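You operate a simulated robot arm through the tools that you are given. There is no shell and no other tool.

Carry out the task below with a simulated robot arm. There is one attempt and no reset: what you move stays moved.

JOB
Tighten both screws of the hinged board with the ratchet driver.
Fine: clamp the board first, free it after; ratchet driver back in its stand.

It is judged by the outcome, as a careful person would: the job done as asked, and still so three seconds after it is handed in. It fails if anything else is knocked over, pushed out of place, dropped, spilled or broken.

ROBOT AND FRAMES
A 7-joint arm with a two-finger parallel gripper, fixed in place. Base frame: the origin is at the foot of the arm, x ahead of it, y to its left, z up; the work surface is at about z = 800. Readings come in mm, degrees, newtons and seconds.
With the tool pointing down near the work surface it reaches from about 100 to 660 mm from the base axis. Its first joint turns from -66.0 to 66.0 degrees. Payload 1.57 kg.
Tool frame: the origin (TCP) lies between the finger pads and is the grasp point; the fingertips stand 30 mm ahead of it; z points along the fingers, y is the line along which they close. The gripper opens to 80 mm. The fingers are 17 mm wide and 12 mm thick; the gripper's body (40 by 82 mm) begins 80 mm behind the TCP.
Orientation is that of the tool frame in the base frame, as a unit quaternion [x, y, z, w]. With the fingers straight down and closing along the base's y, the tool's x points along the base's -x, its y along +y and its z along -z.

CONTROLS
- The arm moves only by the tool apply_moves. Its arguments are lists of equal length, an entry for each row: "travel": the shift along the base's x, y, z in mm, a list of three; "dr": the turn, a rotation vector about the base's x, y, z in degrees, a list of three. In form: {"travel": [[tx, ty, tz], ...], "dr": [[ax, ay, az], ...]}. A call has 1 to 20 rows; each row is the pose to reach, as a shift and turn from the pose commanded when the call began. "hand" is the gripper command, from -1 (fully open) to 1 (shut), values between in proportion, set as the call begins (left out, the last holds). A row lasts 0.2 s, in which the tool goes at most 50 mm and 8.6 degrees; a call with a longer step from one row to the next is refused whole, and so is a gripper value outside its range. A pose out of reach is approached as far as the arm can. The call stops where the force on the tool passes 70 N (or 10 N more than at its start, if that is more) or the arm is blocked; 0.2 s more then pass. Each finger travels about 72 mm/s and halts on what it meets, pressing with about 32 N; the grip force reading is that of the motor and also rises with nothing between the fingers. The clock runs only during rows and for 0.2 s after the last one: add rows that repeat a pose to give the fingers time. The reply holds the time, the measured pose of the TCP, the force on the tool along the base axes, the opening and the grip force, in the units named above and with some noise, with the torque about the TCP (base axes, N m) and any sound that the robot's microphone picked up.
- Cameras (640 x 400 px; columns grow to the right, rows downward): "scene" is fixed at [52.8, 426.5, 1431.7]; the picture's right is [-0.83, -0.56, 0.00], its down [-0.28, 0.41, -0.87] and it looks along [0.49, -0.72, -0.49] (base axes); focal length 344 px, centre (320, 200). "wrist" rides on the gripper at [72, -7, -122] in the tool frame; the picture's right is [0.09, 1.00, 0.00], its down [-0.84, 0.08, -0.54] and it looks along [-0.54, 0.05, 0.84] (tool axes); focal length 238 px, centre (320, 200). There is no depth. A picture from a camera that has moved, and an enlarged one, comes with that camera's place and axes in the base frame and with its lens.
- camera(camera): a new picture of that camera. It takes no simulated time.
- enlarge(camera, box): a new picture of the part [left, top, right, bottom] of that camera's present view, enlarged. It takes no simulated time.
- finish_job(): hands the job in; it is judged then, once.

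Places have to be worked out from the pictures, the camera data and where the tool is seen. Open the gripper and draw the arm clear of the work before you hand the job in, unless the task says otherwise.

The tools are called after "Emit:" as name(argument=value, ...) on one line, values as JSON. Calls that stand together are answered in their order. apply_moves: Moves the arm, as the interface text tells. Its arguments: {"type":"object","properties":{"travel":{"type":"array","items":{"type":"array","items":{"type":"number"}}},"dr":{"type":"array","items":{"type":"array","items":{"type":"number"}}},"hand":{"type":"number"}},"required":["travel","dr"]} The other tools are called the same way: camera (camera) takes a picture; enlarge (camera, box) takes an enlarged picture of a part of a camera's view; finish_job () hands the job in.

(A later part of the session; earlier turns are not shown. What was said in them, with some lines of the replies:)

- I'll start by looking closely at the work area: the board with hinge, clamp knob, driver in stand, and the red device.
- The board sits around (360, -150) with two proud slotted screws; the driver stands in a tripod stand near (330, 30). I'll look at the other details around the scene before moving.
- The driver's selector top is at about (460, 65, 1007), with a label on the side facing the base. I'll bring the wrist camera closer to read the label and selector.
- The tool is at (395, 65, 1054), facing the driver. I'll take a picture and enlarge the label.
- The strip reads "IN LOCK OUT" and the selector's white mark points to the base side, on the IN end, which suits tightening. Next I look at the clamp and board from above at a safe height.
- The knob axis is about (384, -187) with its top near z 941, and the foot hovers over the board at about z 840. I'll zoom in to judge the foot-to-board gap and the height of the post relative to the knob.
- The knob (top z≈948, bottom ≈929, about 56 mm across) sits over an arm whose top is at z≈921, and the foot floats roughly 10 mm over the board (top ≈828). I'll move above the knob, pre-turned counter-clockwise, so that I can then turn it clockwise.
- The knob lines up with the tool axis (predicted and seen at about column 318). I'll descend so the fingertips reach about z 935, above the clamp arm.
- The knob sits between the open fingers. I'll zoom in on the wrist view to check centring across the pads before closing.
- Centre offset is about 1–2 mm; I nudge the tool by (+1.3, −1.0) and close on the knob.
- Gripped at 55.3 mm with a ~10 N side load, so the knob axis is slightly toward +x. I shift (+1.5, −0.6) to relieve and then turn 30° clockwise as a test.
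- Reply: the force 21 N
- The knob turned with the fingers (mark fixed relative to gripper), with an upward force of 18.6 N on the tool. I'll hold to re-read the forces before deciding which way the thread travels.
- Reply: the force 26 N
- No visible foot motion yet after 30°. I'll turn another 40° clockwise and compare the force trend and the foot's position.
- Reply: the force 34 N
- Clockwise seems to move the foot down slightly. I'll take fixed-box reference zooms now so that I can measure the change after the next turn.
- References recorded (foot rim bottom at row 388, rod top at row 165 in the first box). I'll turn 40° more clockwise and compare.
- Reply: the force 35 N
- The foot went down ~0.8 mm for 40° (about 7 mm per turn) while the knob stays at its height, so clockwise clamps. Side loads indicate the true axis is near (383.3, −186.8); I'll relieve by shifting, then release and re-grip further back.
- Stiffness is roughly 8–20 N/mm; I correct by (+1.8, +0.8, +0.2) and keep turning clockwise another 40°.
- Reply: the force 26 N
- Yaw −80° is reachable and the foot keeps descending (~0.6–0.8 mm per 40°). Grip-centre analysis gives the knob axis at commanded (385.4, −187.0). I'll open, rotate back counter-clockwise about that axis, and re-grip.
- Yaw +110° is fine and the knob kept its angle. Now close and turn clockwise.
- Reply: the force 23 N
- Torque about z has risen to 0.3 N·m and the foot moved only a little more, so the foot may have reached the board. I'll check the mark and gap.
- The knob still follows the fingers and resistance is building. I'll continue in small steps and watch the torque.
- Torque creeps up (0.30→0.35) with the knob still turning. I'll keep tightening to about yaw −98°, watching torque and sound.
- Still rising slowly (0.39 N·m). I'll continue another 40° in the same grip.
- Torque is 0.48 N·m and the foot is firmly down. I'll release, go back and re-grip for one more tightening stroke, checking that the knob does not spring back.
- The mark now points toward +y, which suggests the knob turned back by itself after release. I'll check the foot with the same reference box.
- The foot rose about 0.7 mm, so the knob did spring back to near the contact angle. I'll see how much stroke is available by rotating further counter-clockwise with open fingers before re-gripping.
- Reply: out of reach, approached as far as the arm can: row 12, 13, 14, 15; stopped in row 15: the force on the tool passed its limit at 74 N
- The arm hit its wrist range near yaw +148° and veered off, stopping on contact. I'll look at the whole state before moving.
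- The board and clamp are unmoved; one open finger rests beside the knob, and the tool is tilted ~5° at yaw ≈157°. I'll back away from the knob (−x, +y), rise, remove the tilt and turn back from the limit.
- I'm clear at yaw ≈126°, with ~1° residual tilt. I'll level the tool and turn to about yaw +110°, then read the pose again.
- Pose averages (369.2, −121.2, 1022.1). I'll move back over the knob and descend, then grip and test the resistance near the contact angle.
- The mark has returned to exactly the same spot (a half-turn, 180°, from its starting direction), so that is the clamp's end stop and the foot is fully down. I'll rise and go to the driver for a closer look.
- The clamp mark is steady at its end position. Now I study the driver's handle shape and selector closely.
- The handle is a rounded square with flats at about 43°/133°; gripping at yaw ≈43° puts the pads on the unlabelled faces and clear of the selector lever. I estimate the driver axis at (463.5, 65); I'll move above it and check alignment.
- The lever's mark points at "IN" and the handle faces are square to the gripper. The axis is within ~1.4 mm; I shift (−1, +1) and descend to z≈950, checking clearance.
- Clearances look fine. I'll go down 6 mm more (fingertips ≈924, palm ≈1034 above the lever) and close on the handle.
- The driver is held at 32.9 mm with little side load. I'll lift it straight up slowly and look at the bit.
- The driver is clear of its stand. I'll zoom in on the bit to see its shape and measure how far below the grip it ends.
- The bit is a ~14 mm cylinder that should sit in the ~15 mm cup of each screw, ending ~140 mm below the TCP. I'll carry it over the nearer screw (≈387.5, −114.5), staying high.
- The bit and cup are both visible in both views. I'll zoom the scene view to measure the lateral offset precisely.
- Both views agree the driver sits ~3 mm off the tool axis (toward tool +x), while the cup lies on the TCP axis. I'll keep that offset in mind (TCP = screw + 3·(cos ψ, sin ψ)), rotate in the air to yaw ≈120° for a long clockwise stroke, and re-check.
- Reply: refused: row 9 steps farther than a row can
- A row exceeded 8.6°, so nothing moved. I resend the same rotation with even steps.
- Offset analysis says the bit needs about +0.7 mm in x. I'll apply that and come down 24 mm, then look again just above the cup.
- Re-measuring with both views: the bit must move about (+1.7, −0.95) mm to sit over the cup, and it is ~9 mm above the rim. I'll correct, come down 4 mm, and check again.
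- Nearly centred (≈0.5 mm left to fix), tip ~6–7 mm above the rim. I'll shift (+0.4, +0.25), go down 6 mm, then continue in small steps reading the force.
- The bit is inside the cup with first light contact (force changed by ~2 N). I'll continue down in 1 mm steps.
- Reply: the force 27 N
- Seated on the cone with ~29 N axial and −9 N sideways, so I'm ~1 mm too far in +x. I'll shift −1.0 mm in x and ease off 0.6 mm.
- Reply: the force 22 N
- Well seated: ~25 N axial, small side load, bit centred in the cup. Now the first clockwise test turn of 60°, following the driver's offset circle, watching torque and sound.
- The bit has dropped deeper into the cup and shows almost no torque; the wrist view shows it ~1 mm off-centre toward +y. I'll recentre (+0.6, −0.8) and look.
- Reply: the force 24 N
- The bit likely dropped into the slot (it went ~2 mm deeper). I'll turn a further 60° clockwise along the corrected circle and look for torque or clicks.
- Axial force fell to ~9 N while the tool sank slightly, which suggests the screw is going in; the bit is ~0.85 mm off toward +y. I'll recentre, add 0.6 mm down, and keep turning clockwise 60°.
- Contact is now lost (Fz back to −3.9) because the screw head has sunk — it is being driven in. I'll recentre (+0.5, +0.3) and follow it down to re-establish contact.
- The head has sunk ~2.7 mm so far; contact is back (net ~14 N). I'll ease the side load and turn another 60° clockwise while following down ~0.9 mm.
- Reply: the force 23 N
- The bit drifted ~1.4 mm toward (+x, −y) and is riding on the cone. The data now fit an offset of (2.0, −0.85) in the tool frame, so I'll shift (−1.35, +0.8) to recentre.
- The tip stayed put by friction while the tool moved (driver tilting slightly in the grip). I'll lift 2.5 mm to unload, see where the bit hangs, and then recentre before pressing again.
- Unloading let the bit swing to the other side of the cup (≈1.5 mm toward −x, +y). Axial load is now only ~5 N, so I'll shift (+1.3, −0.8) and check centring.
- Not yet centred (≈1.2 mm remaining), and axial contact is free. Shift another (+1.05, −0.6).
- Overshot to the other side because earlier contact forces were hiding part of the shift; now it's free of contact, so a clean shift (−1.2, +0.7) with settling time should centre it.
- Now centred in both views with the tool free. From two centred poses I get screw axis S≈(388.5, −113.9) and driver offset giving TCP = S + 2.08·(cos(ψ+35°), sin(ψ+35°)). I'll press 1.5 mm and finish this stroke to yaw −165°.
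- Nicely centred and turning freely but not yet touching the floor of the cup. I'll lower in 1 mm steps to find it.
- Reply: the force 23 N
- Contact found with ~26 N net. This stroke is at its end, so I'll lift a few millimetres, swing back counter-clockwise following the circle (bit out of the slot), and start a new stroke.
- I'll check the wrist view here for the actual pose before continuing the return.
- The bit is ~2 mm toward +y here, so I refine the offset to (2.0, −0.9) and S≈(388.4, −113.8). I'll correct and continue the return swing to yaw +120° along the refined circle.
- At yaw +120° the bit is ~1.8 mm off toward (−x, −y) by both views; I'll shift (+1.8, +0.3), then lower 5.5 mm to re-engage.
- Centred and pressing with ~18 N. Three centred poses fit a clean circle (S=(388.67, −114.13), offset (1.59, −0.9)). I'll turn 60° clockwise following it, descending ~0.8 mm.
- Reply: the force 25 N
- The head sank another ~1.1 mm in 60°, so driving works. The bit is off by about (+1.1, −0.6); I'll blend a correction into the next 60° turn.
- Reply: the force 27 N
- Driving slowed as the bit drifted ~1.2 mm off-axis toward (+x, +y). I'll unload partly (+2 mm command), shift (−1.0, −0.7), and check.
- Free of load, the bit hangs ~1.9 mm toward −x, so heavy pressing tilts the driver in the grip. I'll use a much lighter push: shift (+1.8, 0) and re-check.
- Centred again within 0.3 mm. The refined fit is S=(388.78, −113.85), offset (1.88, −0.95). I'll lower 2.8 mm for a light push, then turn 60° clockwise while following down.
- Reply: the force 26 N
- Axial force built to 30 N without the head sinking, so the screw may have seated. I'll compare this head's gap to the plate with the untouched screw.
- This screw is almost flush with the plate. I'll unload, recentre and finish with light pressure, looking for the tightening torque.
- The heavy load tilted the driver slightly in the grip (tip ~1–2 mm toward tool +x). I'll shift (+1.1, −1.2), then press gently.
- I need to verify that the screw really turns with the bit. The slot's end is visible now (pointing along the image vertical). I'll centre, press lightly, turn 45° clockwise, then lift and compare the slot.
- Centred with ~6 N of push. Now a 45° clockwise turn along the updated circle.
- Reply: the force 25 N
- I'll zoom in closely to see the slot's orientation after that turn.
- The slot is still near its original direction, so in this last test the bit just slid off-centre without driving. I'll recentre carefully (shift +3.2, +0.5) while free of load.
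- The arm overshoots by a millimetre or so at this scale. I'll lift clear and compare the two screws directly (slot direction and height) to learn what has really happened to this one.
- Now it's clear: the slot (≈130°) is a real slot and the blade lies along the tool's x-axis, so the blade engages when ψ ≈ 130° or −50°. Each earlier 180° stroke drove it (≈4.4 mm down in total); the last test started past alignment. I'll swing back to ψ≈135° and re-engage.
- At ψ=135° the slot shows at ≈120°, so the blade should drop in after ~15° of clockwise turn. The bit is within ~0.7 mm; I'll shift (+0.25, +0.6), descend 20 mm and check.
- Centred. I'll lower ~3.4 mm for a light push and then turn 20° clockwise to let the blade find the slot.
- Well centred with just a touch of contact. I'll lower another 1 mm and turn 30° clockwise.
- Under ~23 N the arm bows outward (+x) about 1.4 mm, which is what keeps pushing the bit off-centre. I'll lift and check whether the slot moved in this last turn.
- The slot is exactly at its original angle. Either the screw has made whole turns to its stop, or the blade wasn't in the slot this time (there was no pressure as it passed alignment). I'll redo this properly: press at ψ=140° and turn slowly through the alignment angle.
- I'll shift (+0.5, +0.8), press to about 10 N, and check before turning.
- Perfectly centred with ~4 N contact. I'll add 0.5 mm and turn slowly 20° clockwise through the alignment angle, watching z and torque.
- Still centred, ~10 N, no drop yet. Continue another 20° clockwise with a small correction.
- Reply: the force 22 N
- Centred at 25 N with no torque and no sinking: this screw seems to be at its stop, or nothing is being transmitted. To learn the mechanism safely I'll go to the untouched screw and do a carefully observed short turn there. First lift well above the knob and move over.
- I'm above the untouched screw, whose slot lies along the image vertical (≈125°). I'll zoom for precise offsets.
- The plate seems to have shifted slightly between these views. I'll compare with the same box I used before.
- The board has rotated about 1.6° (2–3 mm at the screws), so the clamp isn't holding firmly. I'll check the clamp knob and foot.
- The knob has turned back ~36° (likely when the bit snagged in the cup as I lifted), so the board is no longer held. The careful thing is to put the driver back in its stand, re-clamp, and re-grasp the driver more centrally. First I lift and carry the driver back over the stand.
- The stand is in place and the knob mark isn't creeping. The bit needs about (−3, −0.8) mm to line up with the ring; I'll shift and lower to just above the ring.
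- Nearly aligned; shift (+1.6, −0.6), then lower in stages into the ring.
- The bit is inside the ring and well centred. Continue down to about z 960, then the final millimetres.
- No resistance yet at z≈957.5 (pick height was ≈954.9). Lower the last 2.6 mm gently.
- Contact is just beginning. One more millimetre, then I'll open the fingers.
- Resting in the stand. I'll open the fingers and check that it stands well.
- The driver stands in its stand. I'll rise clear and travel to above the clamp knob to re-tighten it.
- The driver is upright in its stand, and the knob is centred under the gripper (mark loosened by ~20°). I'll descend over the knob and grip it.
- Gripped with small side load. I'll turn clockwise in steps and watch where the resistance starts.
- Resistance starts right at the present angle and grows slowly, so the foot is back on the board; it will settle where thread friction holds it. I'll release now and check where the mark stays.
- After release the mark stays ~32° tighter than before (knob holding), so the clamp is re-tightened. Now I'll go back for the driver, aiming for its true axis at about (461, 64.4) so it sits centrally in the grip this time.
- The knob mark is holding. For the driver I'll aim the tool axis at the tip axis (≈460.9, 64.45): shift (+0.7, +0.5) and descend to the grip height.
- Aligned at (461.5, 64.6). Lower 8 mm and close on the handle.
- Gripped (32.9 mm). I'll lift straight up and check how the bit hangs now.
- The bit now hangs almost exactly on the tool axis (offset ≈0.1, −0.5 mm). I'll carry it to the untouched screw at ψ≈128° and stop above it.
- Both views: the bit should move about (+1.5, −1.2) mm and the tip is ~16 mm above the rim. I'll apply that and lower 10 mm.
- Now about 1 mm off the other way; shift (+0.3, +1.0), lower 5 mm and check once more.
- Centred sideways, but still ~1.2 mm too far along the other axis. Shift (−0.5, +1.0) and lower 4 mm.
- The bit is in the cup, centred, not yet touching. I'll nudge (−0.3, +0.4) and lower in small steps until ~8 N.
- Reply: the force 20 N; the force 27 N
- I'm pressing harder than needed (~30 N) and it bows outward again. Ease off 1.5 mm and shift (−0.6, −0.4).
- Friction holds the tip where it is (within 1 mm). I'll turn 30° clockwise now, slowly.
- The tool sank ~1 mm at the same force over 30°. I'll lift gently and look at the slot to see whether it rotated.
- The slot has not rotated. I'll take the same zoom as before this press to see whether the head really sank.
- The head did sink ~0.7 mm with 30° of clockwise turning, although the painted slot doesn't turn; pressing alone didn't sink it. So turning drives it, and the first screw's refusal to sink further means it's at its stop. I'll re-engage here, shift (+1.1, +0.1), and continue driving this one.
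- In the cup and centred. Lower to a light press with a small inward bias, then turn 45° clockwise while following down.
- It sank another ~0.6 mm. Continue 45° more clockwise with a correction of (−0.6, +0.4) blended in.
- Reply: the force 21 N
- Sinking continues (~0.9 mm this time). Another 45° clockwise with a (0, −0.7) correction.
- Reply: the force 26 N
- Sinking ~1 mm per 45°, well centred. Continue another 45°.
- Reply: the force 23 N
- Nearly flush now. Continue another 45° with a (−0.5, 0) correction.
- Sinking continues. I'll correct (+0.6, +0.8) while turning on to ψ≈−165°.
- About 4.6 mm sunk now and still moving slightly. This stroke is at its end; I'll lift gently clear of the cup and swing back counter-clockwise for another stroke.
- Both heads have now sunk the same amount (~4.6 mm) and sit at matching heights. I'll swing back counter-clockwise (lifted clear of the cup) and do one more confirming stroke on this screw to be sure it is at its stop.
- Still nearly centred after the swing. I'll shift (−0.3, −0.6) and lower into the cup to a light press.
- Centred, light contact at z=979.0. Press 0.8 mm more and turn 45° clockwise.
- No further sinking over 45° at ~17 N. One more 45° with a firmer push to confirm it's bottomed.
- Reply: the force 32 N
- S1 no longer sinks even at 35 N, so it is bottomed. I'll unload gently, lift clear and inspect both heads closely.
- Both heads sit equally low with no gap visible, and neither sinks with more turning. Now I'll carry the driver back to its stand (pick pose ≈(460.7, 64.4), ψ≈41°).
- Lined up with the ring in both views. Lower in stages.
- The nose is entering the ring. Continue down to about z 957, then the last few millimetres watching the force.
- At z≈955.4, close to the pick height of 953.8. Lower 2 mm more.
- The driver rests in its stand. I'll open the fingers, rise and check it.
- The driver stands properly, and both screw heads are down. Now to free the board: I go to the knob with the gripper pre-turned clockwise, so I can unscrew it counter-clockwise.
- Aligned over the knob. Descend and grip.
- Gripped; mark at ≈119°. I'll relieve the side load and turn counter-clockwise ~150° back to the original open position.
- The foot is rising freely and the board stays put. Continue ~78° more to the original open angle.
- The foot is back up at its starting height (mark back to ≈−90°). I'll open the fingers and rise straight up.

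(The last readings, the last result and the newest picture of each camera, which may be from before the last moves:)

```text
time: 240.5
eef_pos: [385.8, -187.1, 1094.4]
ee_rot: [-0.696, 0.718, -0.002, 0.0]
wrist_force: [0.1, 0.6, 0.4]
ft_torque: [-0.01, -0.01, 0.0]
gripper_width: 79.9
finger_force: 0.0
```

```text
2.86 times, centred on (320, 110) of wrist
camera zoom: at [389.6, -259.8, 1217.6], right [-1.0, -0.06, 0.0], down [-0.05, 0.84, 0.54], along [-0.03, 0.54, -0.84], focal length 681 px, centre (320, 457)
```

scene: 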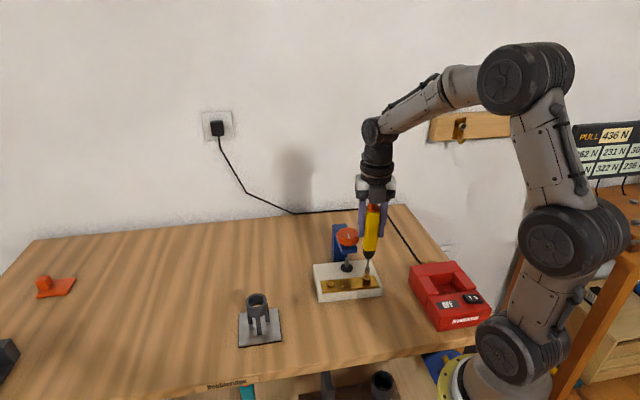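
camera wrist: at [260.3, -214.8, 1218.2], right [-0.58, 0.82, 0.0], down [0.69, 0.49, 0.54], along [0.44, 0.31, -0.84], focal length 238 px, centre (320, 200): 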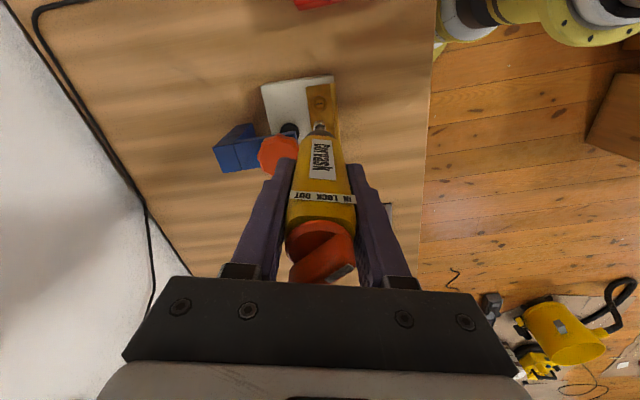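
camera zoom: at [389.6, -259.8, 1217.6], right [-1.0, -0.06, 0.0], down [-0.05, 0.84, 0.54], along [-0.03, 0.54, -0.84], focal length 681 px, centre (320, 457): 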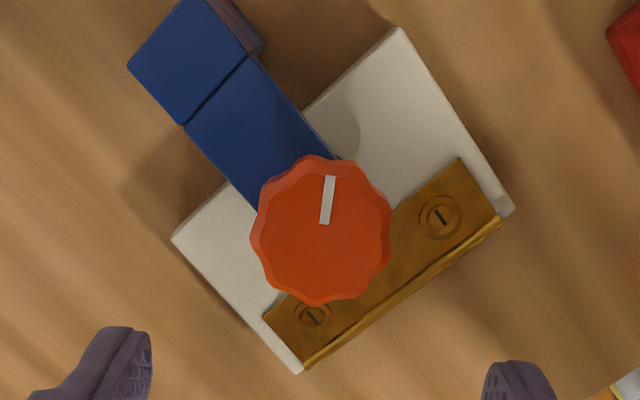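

The clamp is open again and the board is free. Before handing in, I want a low-angle look at the screw heads to be sure they are flush; I'll move to the +y side and turn the gripper for a side view.

Emit:
apply_moves(travel=[[-2, 11, 0], [-4, 22, 0], [-6, 33, 0], [-8, 44, 0], [-10, 55, 0], [-12, 66, 0], [-14, 77, 0], [-16, 88, 0], [-18, 99, 0], [-20, 110, 0], [-22, 121, 0], [-24, 132, 0], [-26, 143, 0], [-28, 154, 0], [-29, 165, 0], [-30, 172, 0], [-31, 180, 0], [-32, 188, 0]], dr=[[0, 0, -8], [0, 0, -16], [0, 0, -24], [0, 0, -32], [0, 0, -40], [0, 0, -48], [0, 0, -56], [0, 0, -64], [0, 0, -72], [0, 0, -80], [0, 0, -88], [0, 0, -96], [0, 0, -104], [0, 0, -112], [0, 0, -120], [0, 0, -128], [0, 0, -136], [0, 0, -144]])

Emit:
apply_moves(travel=[[0, 0, -10], [0, 0, -20], [0, 0, -30], [0, 0, -40], [0, 0, -50], [0, 0, -50]], dr=[[0, 0, -8], [0, 0, -16], [0, 0, -24], [0, 0, -32], [0, 0, -39], [0, 0, -39]])

Emit:
apply_moves(travel=[[0, 0, -20], [0, 0, -45], [0, 0, -70], [0, 0, -95], [0, 0, -120], [0, 0, -140], [0, 0, -140]], dr=[[-8, 0.7, 0], [-16, 1.4, 0], [-24, 2.1, 0], [-32, 2.8, 0], [-39.8, 3.5, 0], [-39.8, 3.5, 0], [-39.8, 3.5, 0]])

Emit:
camera(camera="wrist")

Emit:
camera(camera="scene")

```text
time: 244.3
eef_pos: [354.6, 0.7, 1094.9]
ee_rot: [0.47, 0.883, 0.0, -0.002]
wrist_force: [0.1, 0.0, 0.2]
ft_torque: [0.0, 0.0, -0.01]
gripper_width: 80.0
finger_force: 0.1
```

```text
time: 245.7
eef_pos: [352.7, 0.8, 1046.2]
ee_rot: [0.737, 0.676, 0.0, -0.001]
wrist_force: [0.1, -0.5, 0.5]
ft_torque: [0.0, 0.02, 0.01]
gripper_width: 80.1
finger_force: 0.1
```

```text
time: 247.3
eef_pos: [352.5, 0.3, 905.1]
ee_rot: [0.693, 0.636, -0.252, 0.229]
wrist_force: [-0.1, 0.5, -1.2]
ft_torque: [-0.01, 0.0, 0.02]
gripper_width: 80.1
finger_force: 0.1
```

```text
taken
camera wrist: at [357.4, 133.9, 953.6], right [1.0, -0.01, -0.06], down [0.05, -0.3, 0.95], along [-0.03, -0.95, -0.3], focal length 238 px, centre (320, 200)
```

wrist: 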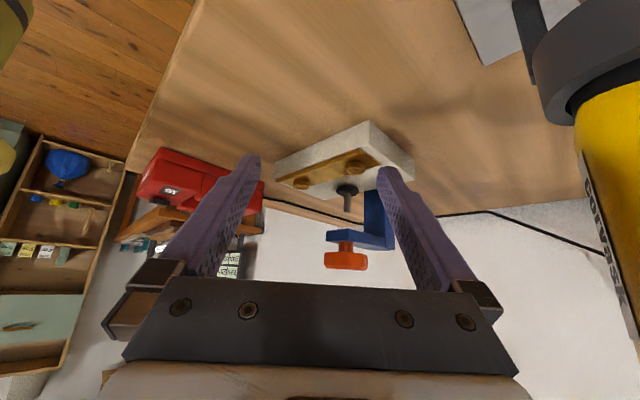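

```text
taken
```

scene: 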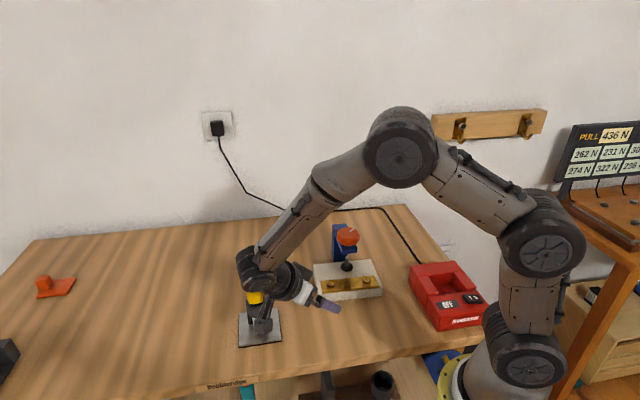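

I have a side view; the driver is near but not touched. I'll zoom in on the screw heads.

Emit:
enlarge(camera="wrist", box=[270, 110, 430, 220])

Emit:
enlarge(camera="wrist", box=[340, 145, 376, 185])

Emit:
enlarge(camera="wrist", box=[285, 165, 321, 200])

```text
3.64 times, centred on (350, 165) of wrist
camera zoom: at [357.4, 133.9, 953.6], right [1.0, -0.01, -0.06], down [0.05, -0.3, 0.95], along [-0.03, -0.95, -0.3], focal length 867 px, centre (211, 327)
```

zoom: 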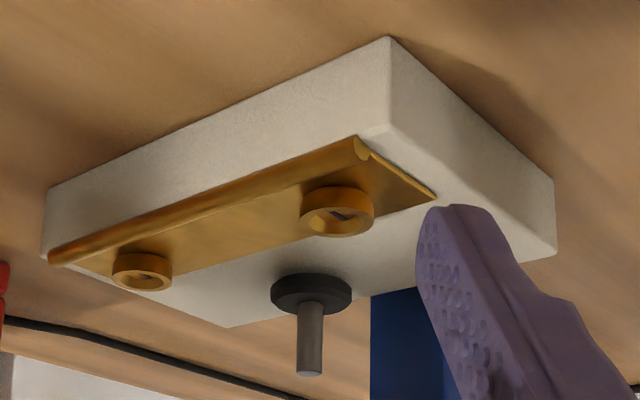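

```text
10.00 times, centred on (358, 165) of wrist
camera zoom: at [357.4, 133.9, 953.6], right [1.0, -0.01, -0.06], down [0.05, -0.3, 0.95], along [-0.03, -0.95, -0.3], focal length 2384 px, centre (-60, 550)
```

zoom: 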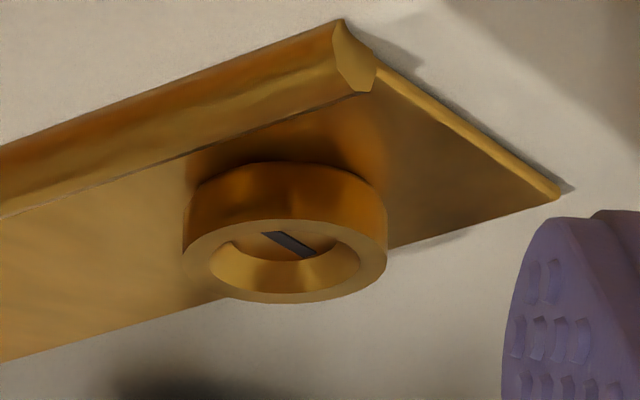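

```text
11.43 times, centred on (303, 182) of wrist
camera zoom: at [357.4, 133.9, 953.6], right [1.0, -0.01, -0.06], down [0.05, -0.3, 0.95], along [-0.03, -0.95, -0.3], focal length 2724 px, centre (514, 400)
```

zoom: 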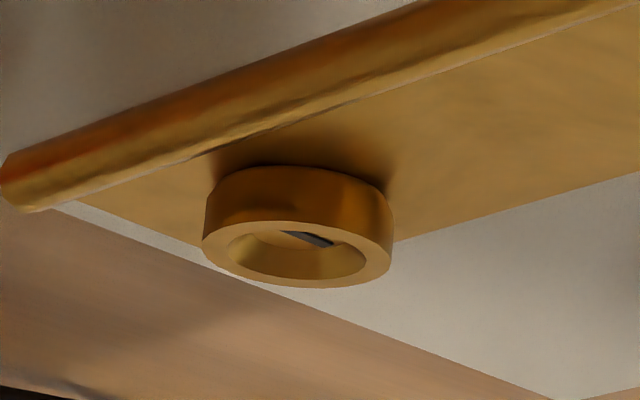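

I'll zoom further on the base of each head to look for any gap to the plate.

Emit:
enlarge(camera="wrist", box=[291, 172, 315, 192])

Emit:
enlarge(camera="wrist", box=[341, 155, 369, 177])

```text
16.00 times, centred on (303, 182) of wrist
camera zoom: at [357.4, 133.9, 953.6], right [1.0, -0.01, -0.06], down [0.05, -0.3, 0.95], along [-0.03, -0.95, -0.3], focal length 3814 px, centre (592, 488)
```

zoom: 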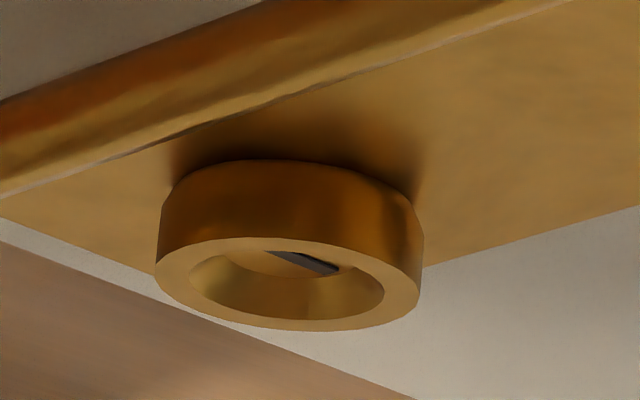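

```text
16.00 times, centred on (355, 166) of wrist
camera zoom: at [357.4, 133.9, 953.6], right [1.0, -0.01, -0.06], down [0.05, -0.3, 0.95], along [-0.03, -0.95, -0.3], focal length 3814 px, centre (-240, 744)
```

zoom: 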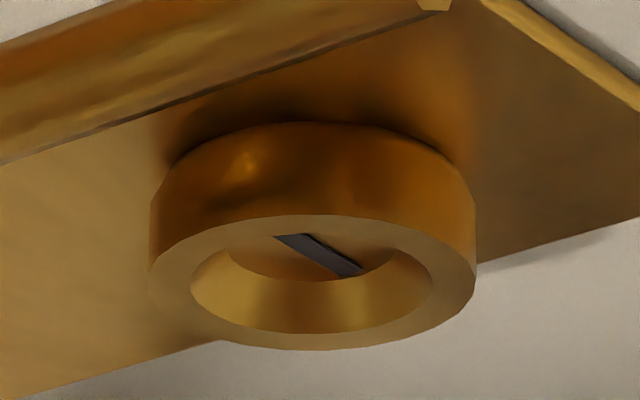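

Both heads stand the same height (≈6.8 mm, equal to the head's own thickness), so both are seated on the plate. I'll back out along the same path to a neutral raised pose.

Emit:
apply_moves(travel=[[0, 0, 20], [0, 0, 45], [0, 0, 70], [0, 0, 95], [0, 0, 120], [0, 0, 140], [0, 0, 190], [0, 0, 190]], dr=[[0, 0, 0], [8, -0.7, 0], [16, -1.4, 0], [24, -2.1, 0], [32, -2.8, 0], [39.8, -3.5, 0], [39.8, -3.5, 0], [39.8, -3.5, 0]])

Emit:
apply_moves(travel=[[0, 0, 10], [0, 0, 20], [0, 0, 30], [0, 0, 40], [0, 0, 50], [0, 0, 60], [0, 0, 70], [0, 0, 80], [0, 0, 90], [0, 0, 100], [0, 0, 110], [0, 0, 120], [0, 0, 130], [0, 0, 130]], dr=[[0, 0, 7.5], [0, 0, 15], [0, 0, 22.5], [0, 0, 30], [0, 0, 37.5], [0, 0, 45], [0, 0, 52.5], [0, 0, 60], [0, 0, 67.5], [0, 0, 75], [0, 0, 82.5], [0, 0, 90], [0, 0, 94.9], [0, 0, 94.9]])

Emit:
camera(camera="scene")

Emit:
enlarge(camera="scene", box=[210, 230, 310, 350])

Emit:
enlarge(camera="scene", box=[290, 210, 410, 310])

Emit:
camera(camera="wrist")

```text
time: 249.1
eef_pos: [352.0, 0.8, 1099.0]
ee_rot: [0.736, 0.677, 0.001, -0.002]
wrist_force: [0.4, -0.3, 0.5]
ft_torque: [0.0, -0.01, 0.0]
gripper_width: 80.1
finger_force: 0.0
```

```text
time: 252.1
eef_pos: [354.3, 0.3, 1225.8]
ee_rot: [-0.002, 1.0, -0.002, -0.002]
wrist_force: [-0.6, -0.2, -0.6]
ft_torque: [0.03, -0.01, -0.02]
gripper_width: 80.2
finger_force: 0.2
```

```text
taken
```

scene: 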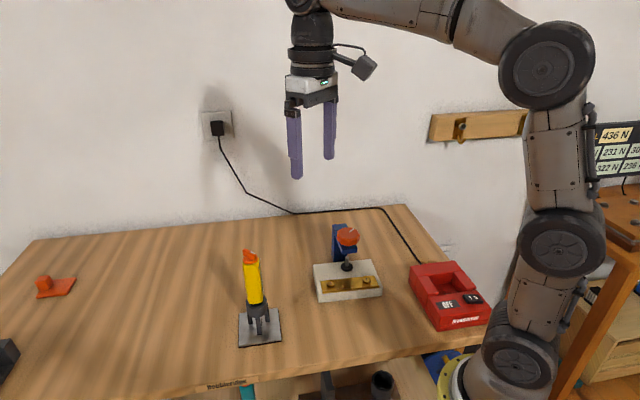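

```text
3.33 times, centred on (260, 290) of scene
camera zoom: at [52.8, 426.5, 1431.7], right [-0.83, -0.56, 0.0], down [-0.28, 0.41, -0.87], along [0.49, -0.72, -0.49], focal length 1147 px, centre (520, -100)
```

zoom: 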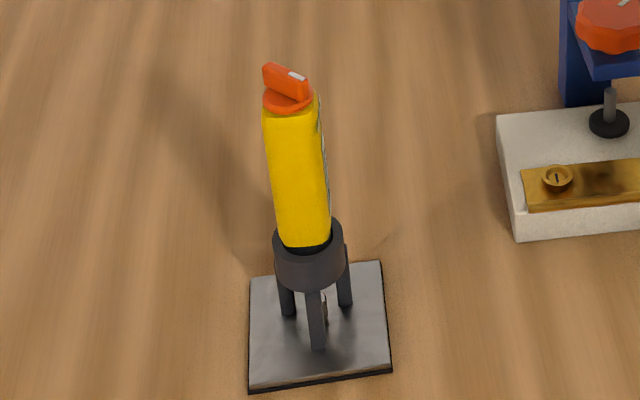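

```text
4.00 times, centred on (350, 260) of scene
camera zoom: at [52.8, 426.5, 1431.7], right [-0.83, -0.56, 0.0], down [-0.28, 0.41, -0.87], along [0.49, -0.72, -0.49], focal length 1377 px, centre (200, -40)
```

zoom: 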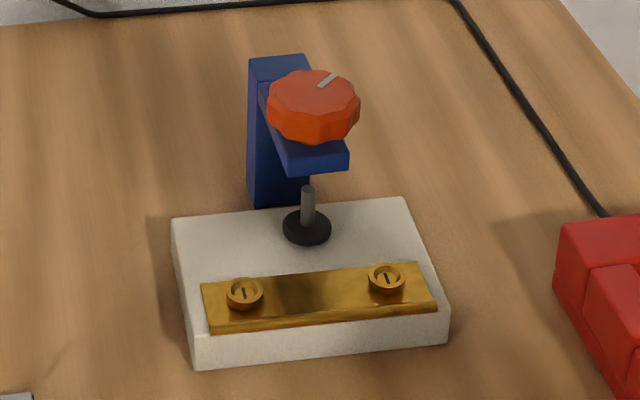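

```text
taken
camera wrist: at [282.0, -6.7, 1348.2], right [-0.09, 1.0, 0.0], down [0.84, 0.08, 0.54], along [0.54, 0.05, -0.84], focal length 238 px, centre (320, 200)
```

wrist: 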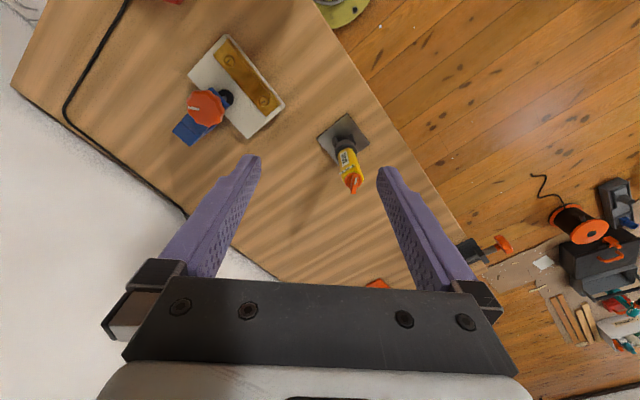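

The last check shows:
- **Screws:** both heads are seated level on the plate.
- **Clamp:** opened again, so the board is free. The board turned about 1.6° (2–3 mm) when the clamp slackened partway through.
- **Driver:** standing in its stand.
- **Arm:** gripper open and well clear.

I'm handing the job in.

Emit:
finish_job()

```text
The job is handed in.
```

I handed the job in with both screws driven down until they stopped. They look seated, but I never felt a tightening torque.

- **Screws:** Both heads sank about 4.6 mm and now stand at the same height on the plate. Neither went further with more clockwise turning under a firm push. No torque built up at the end and the microphone picked up no sound. The slots did not visibly turn while the screws sank, so I judged them tight by depth alone.
- **Clamp and board:** I clamped the board first, but the clamp worked loose and the board turned about 1.6° (2–3 mm at the screws). I put the driver back in its stand, re-tightened the clamp and then drove the second screw; the board did not move again. The clamp slackened once more during that work. At the end I opened it to its starting position, so the board is free.
- **Driver:** It is upright in its stand, with the selector still on IN.
- **Contact:** Early on the arm reached the end of its wrist range and stopped against the clamp knob at 74 N. The pictures showed nothing moved by it.

The gripper is open and the arm is clear of the work.
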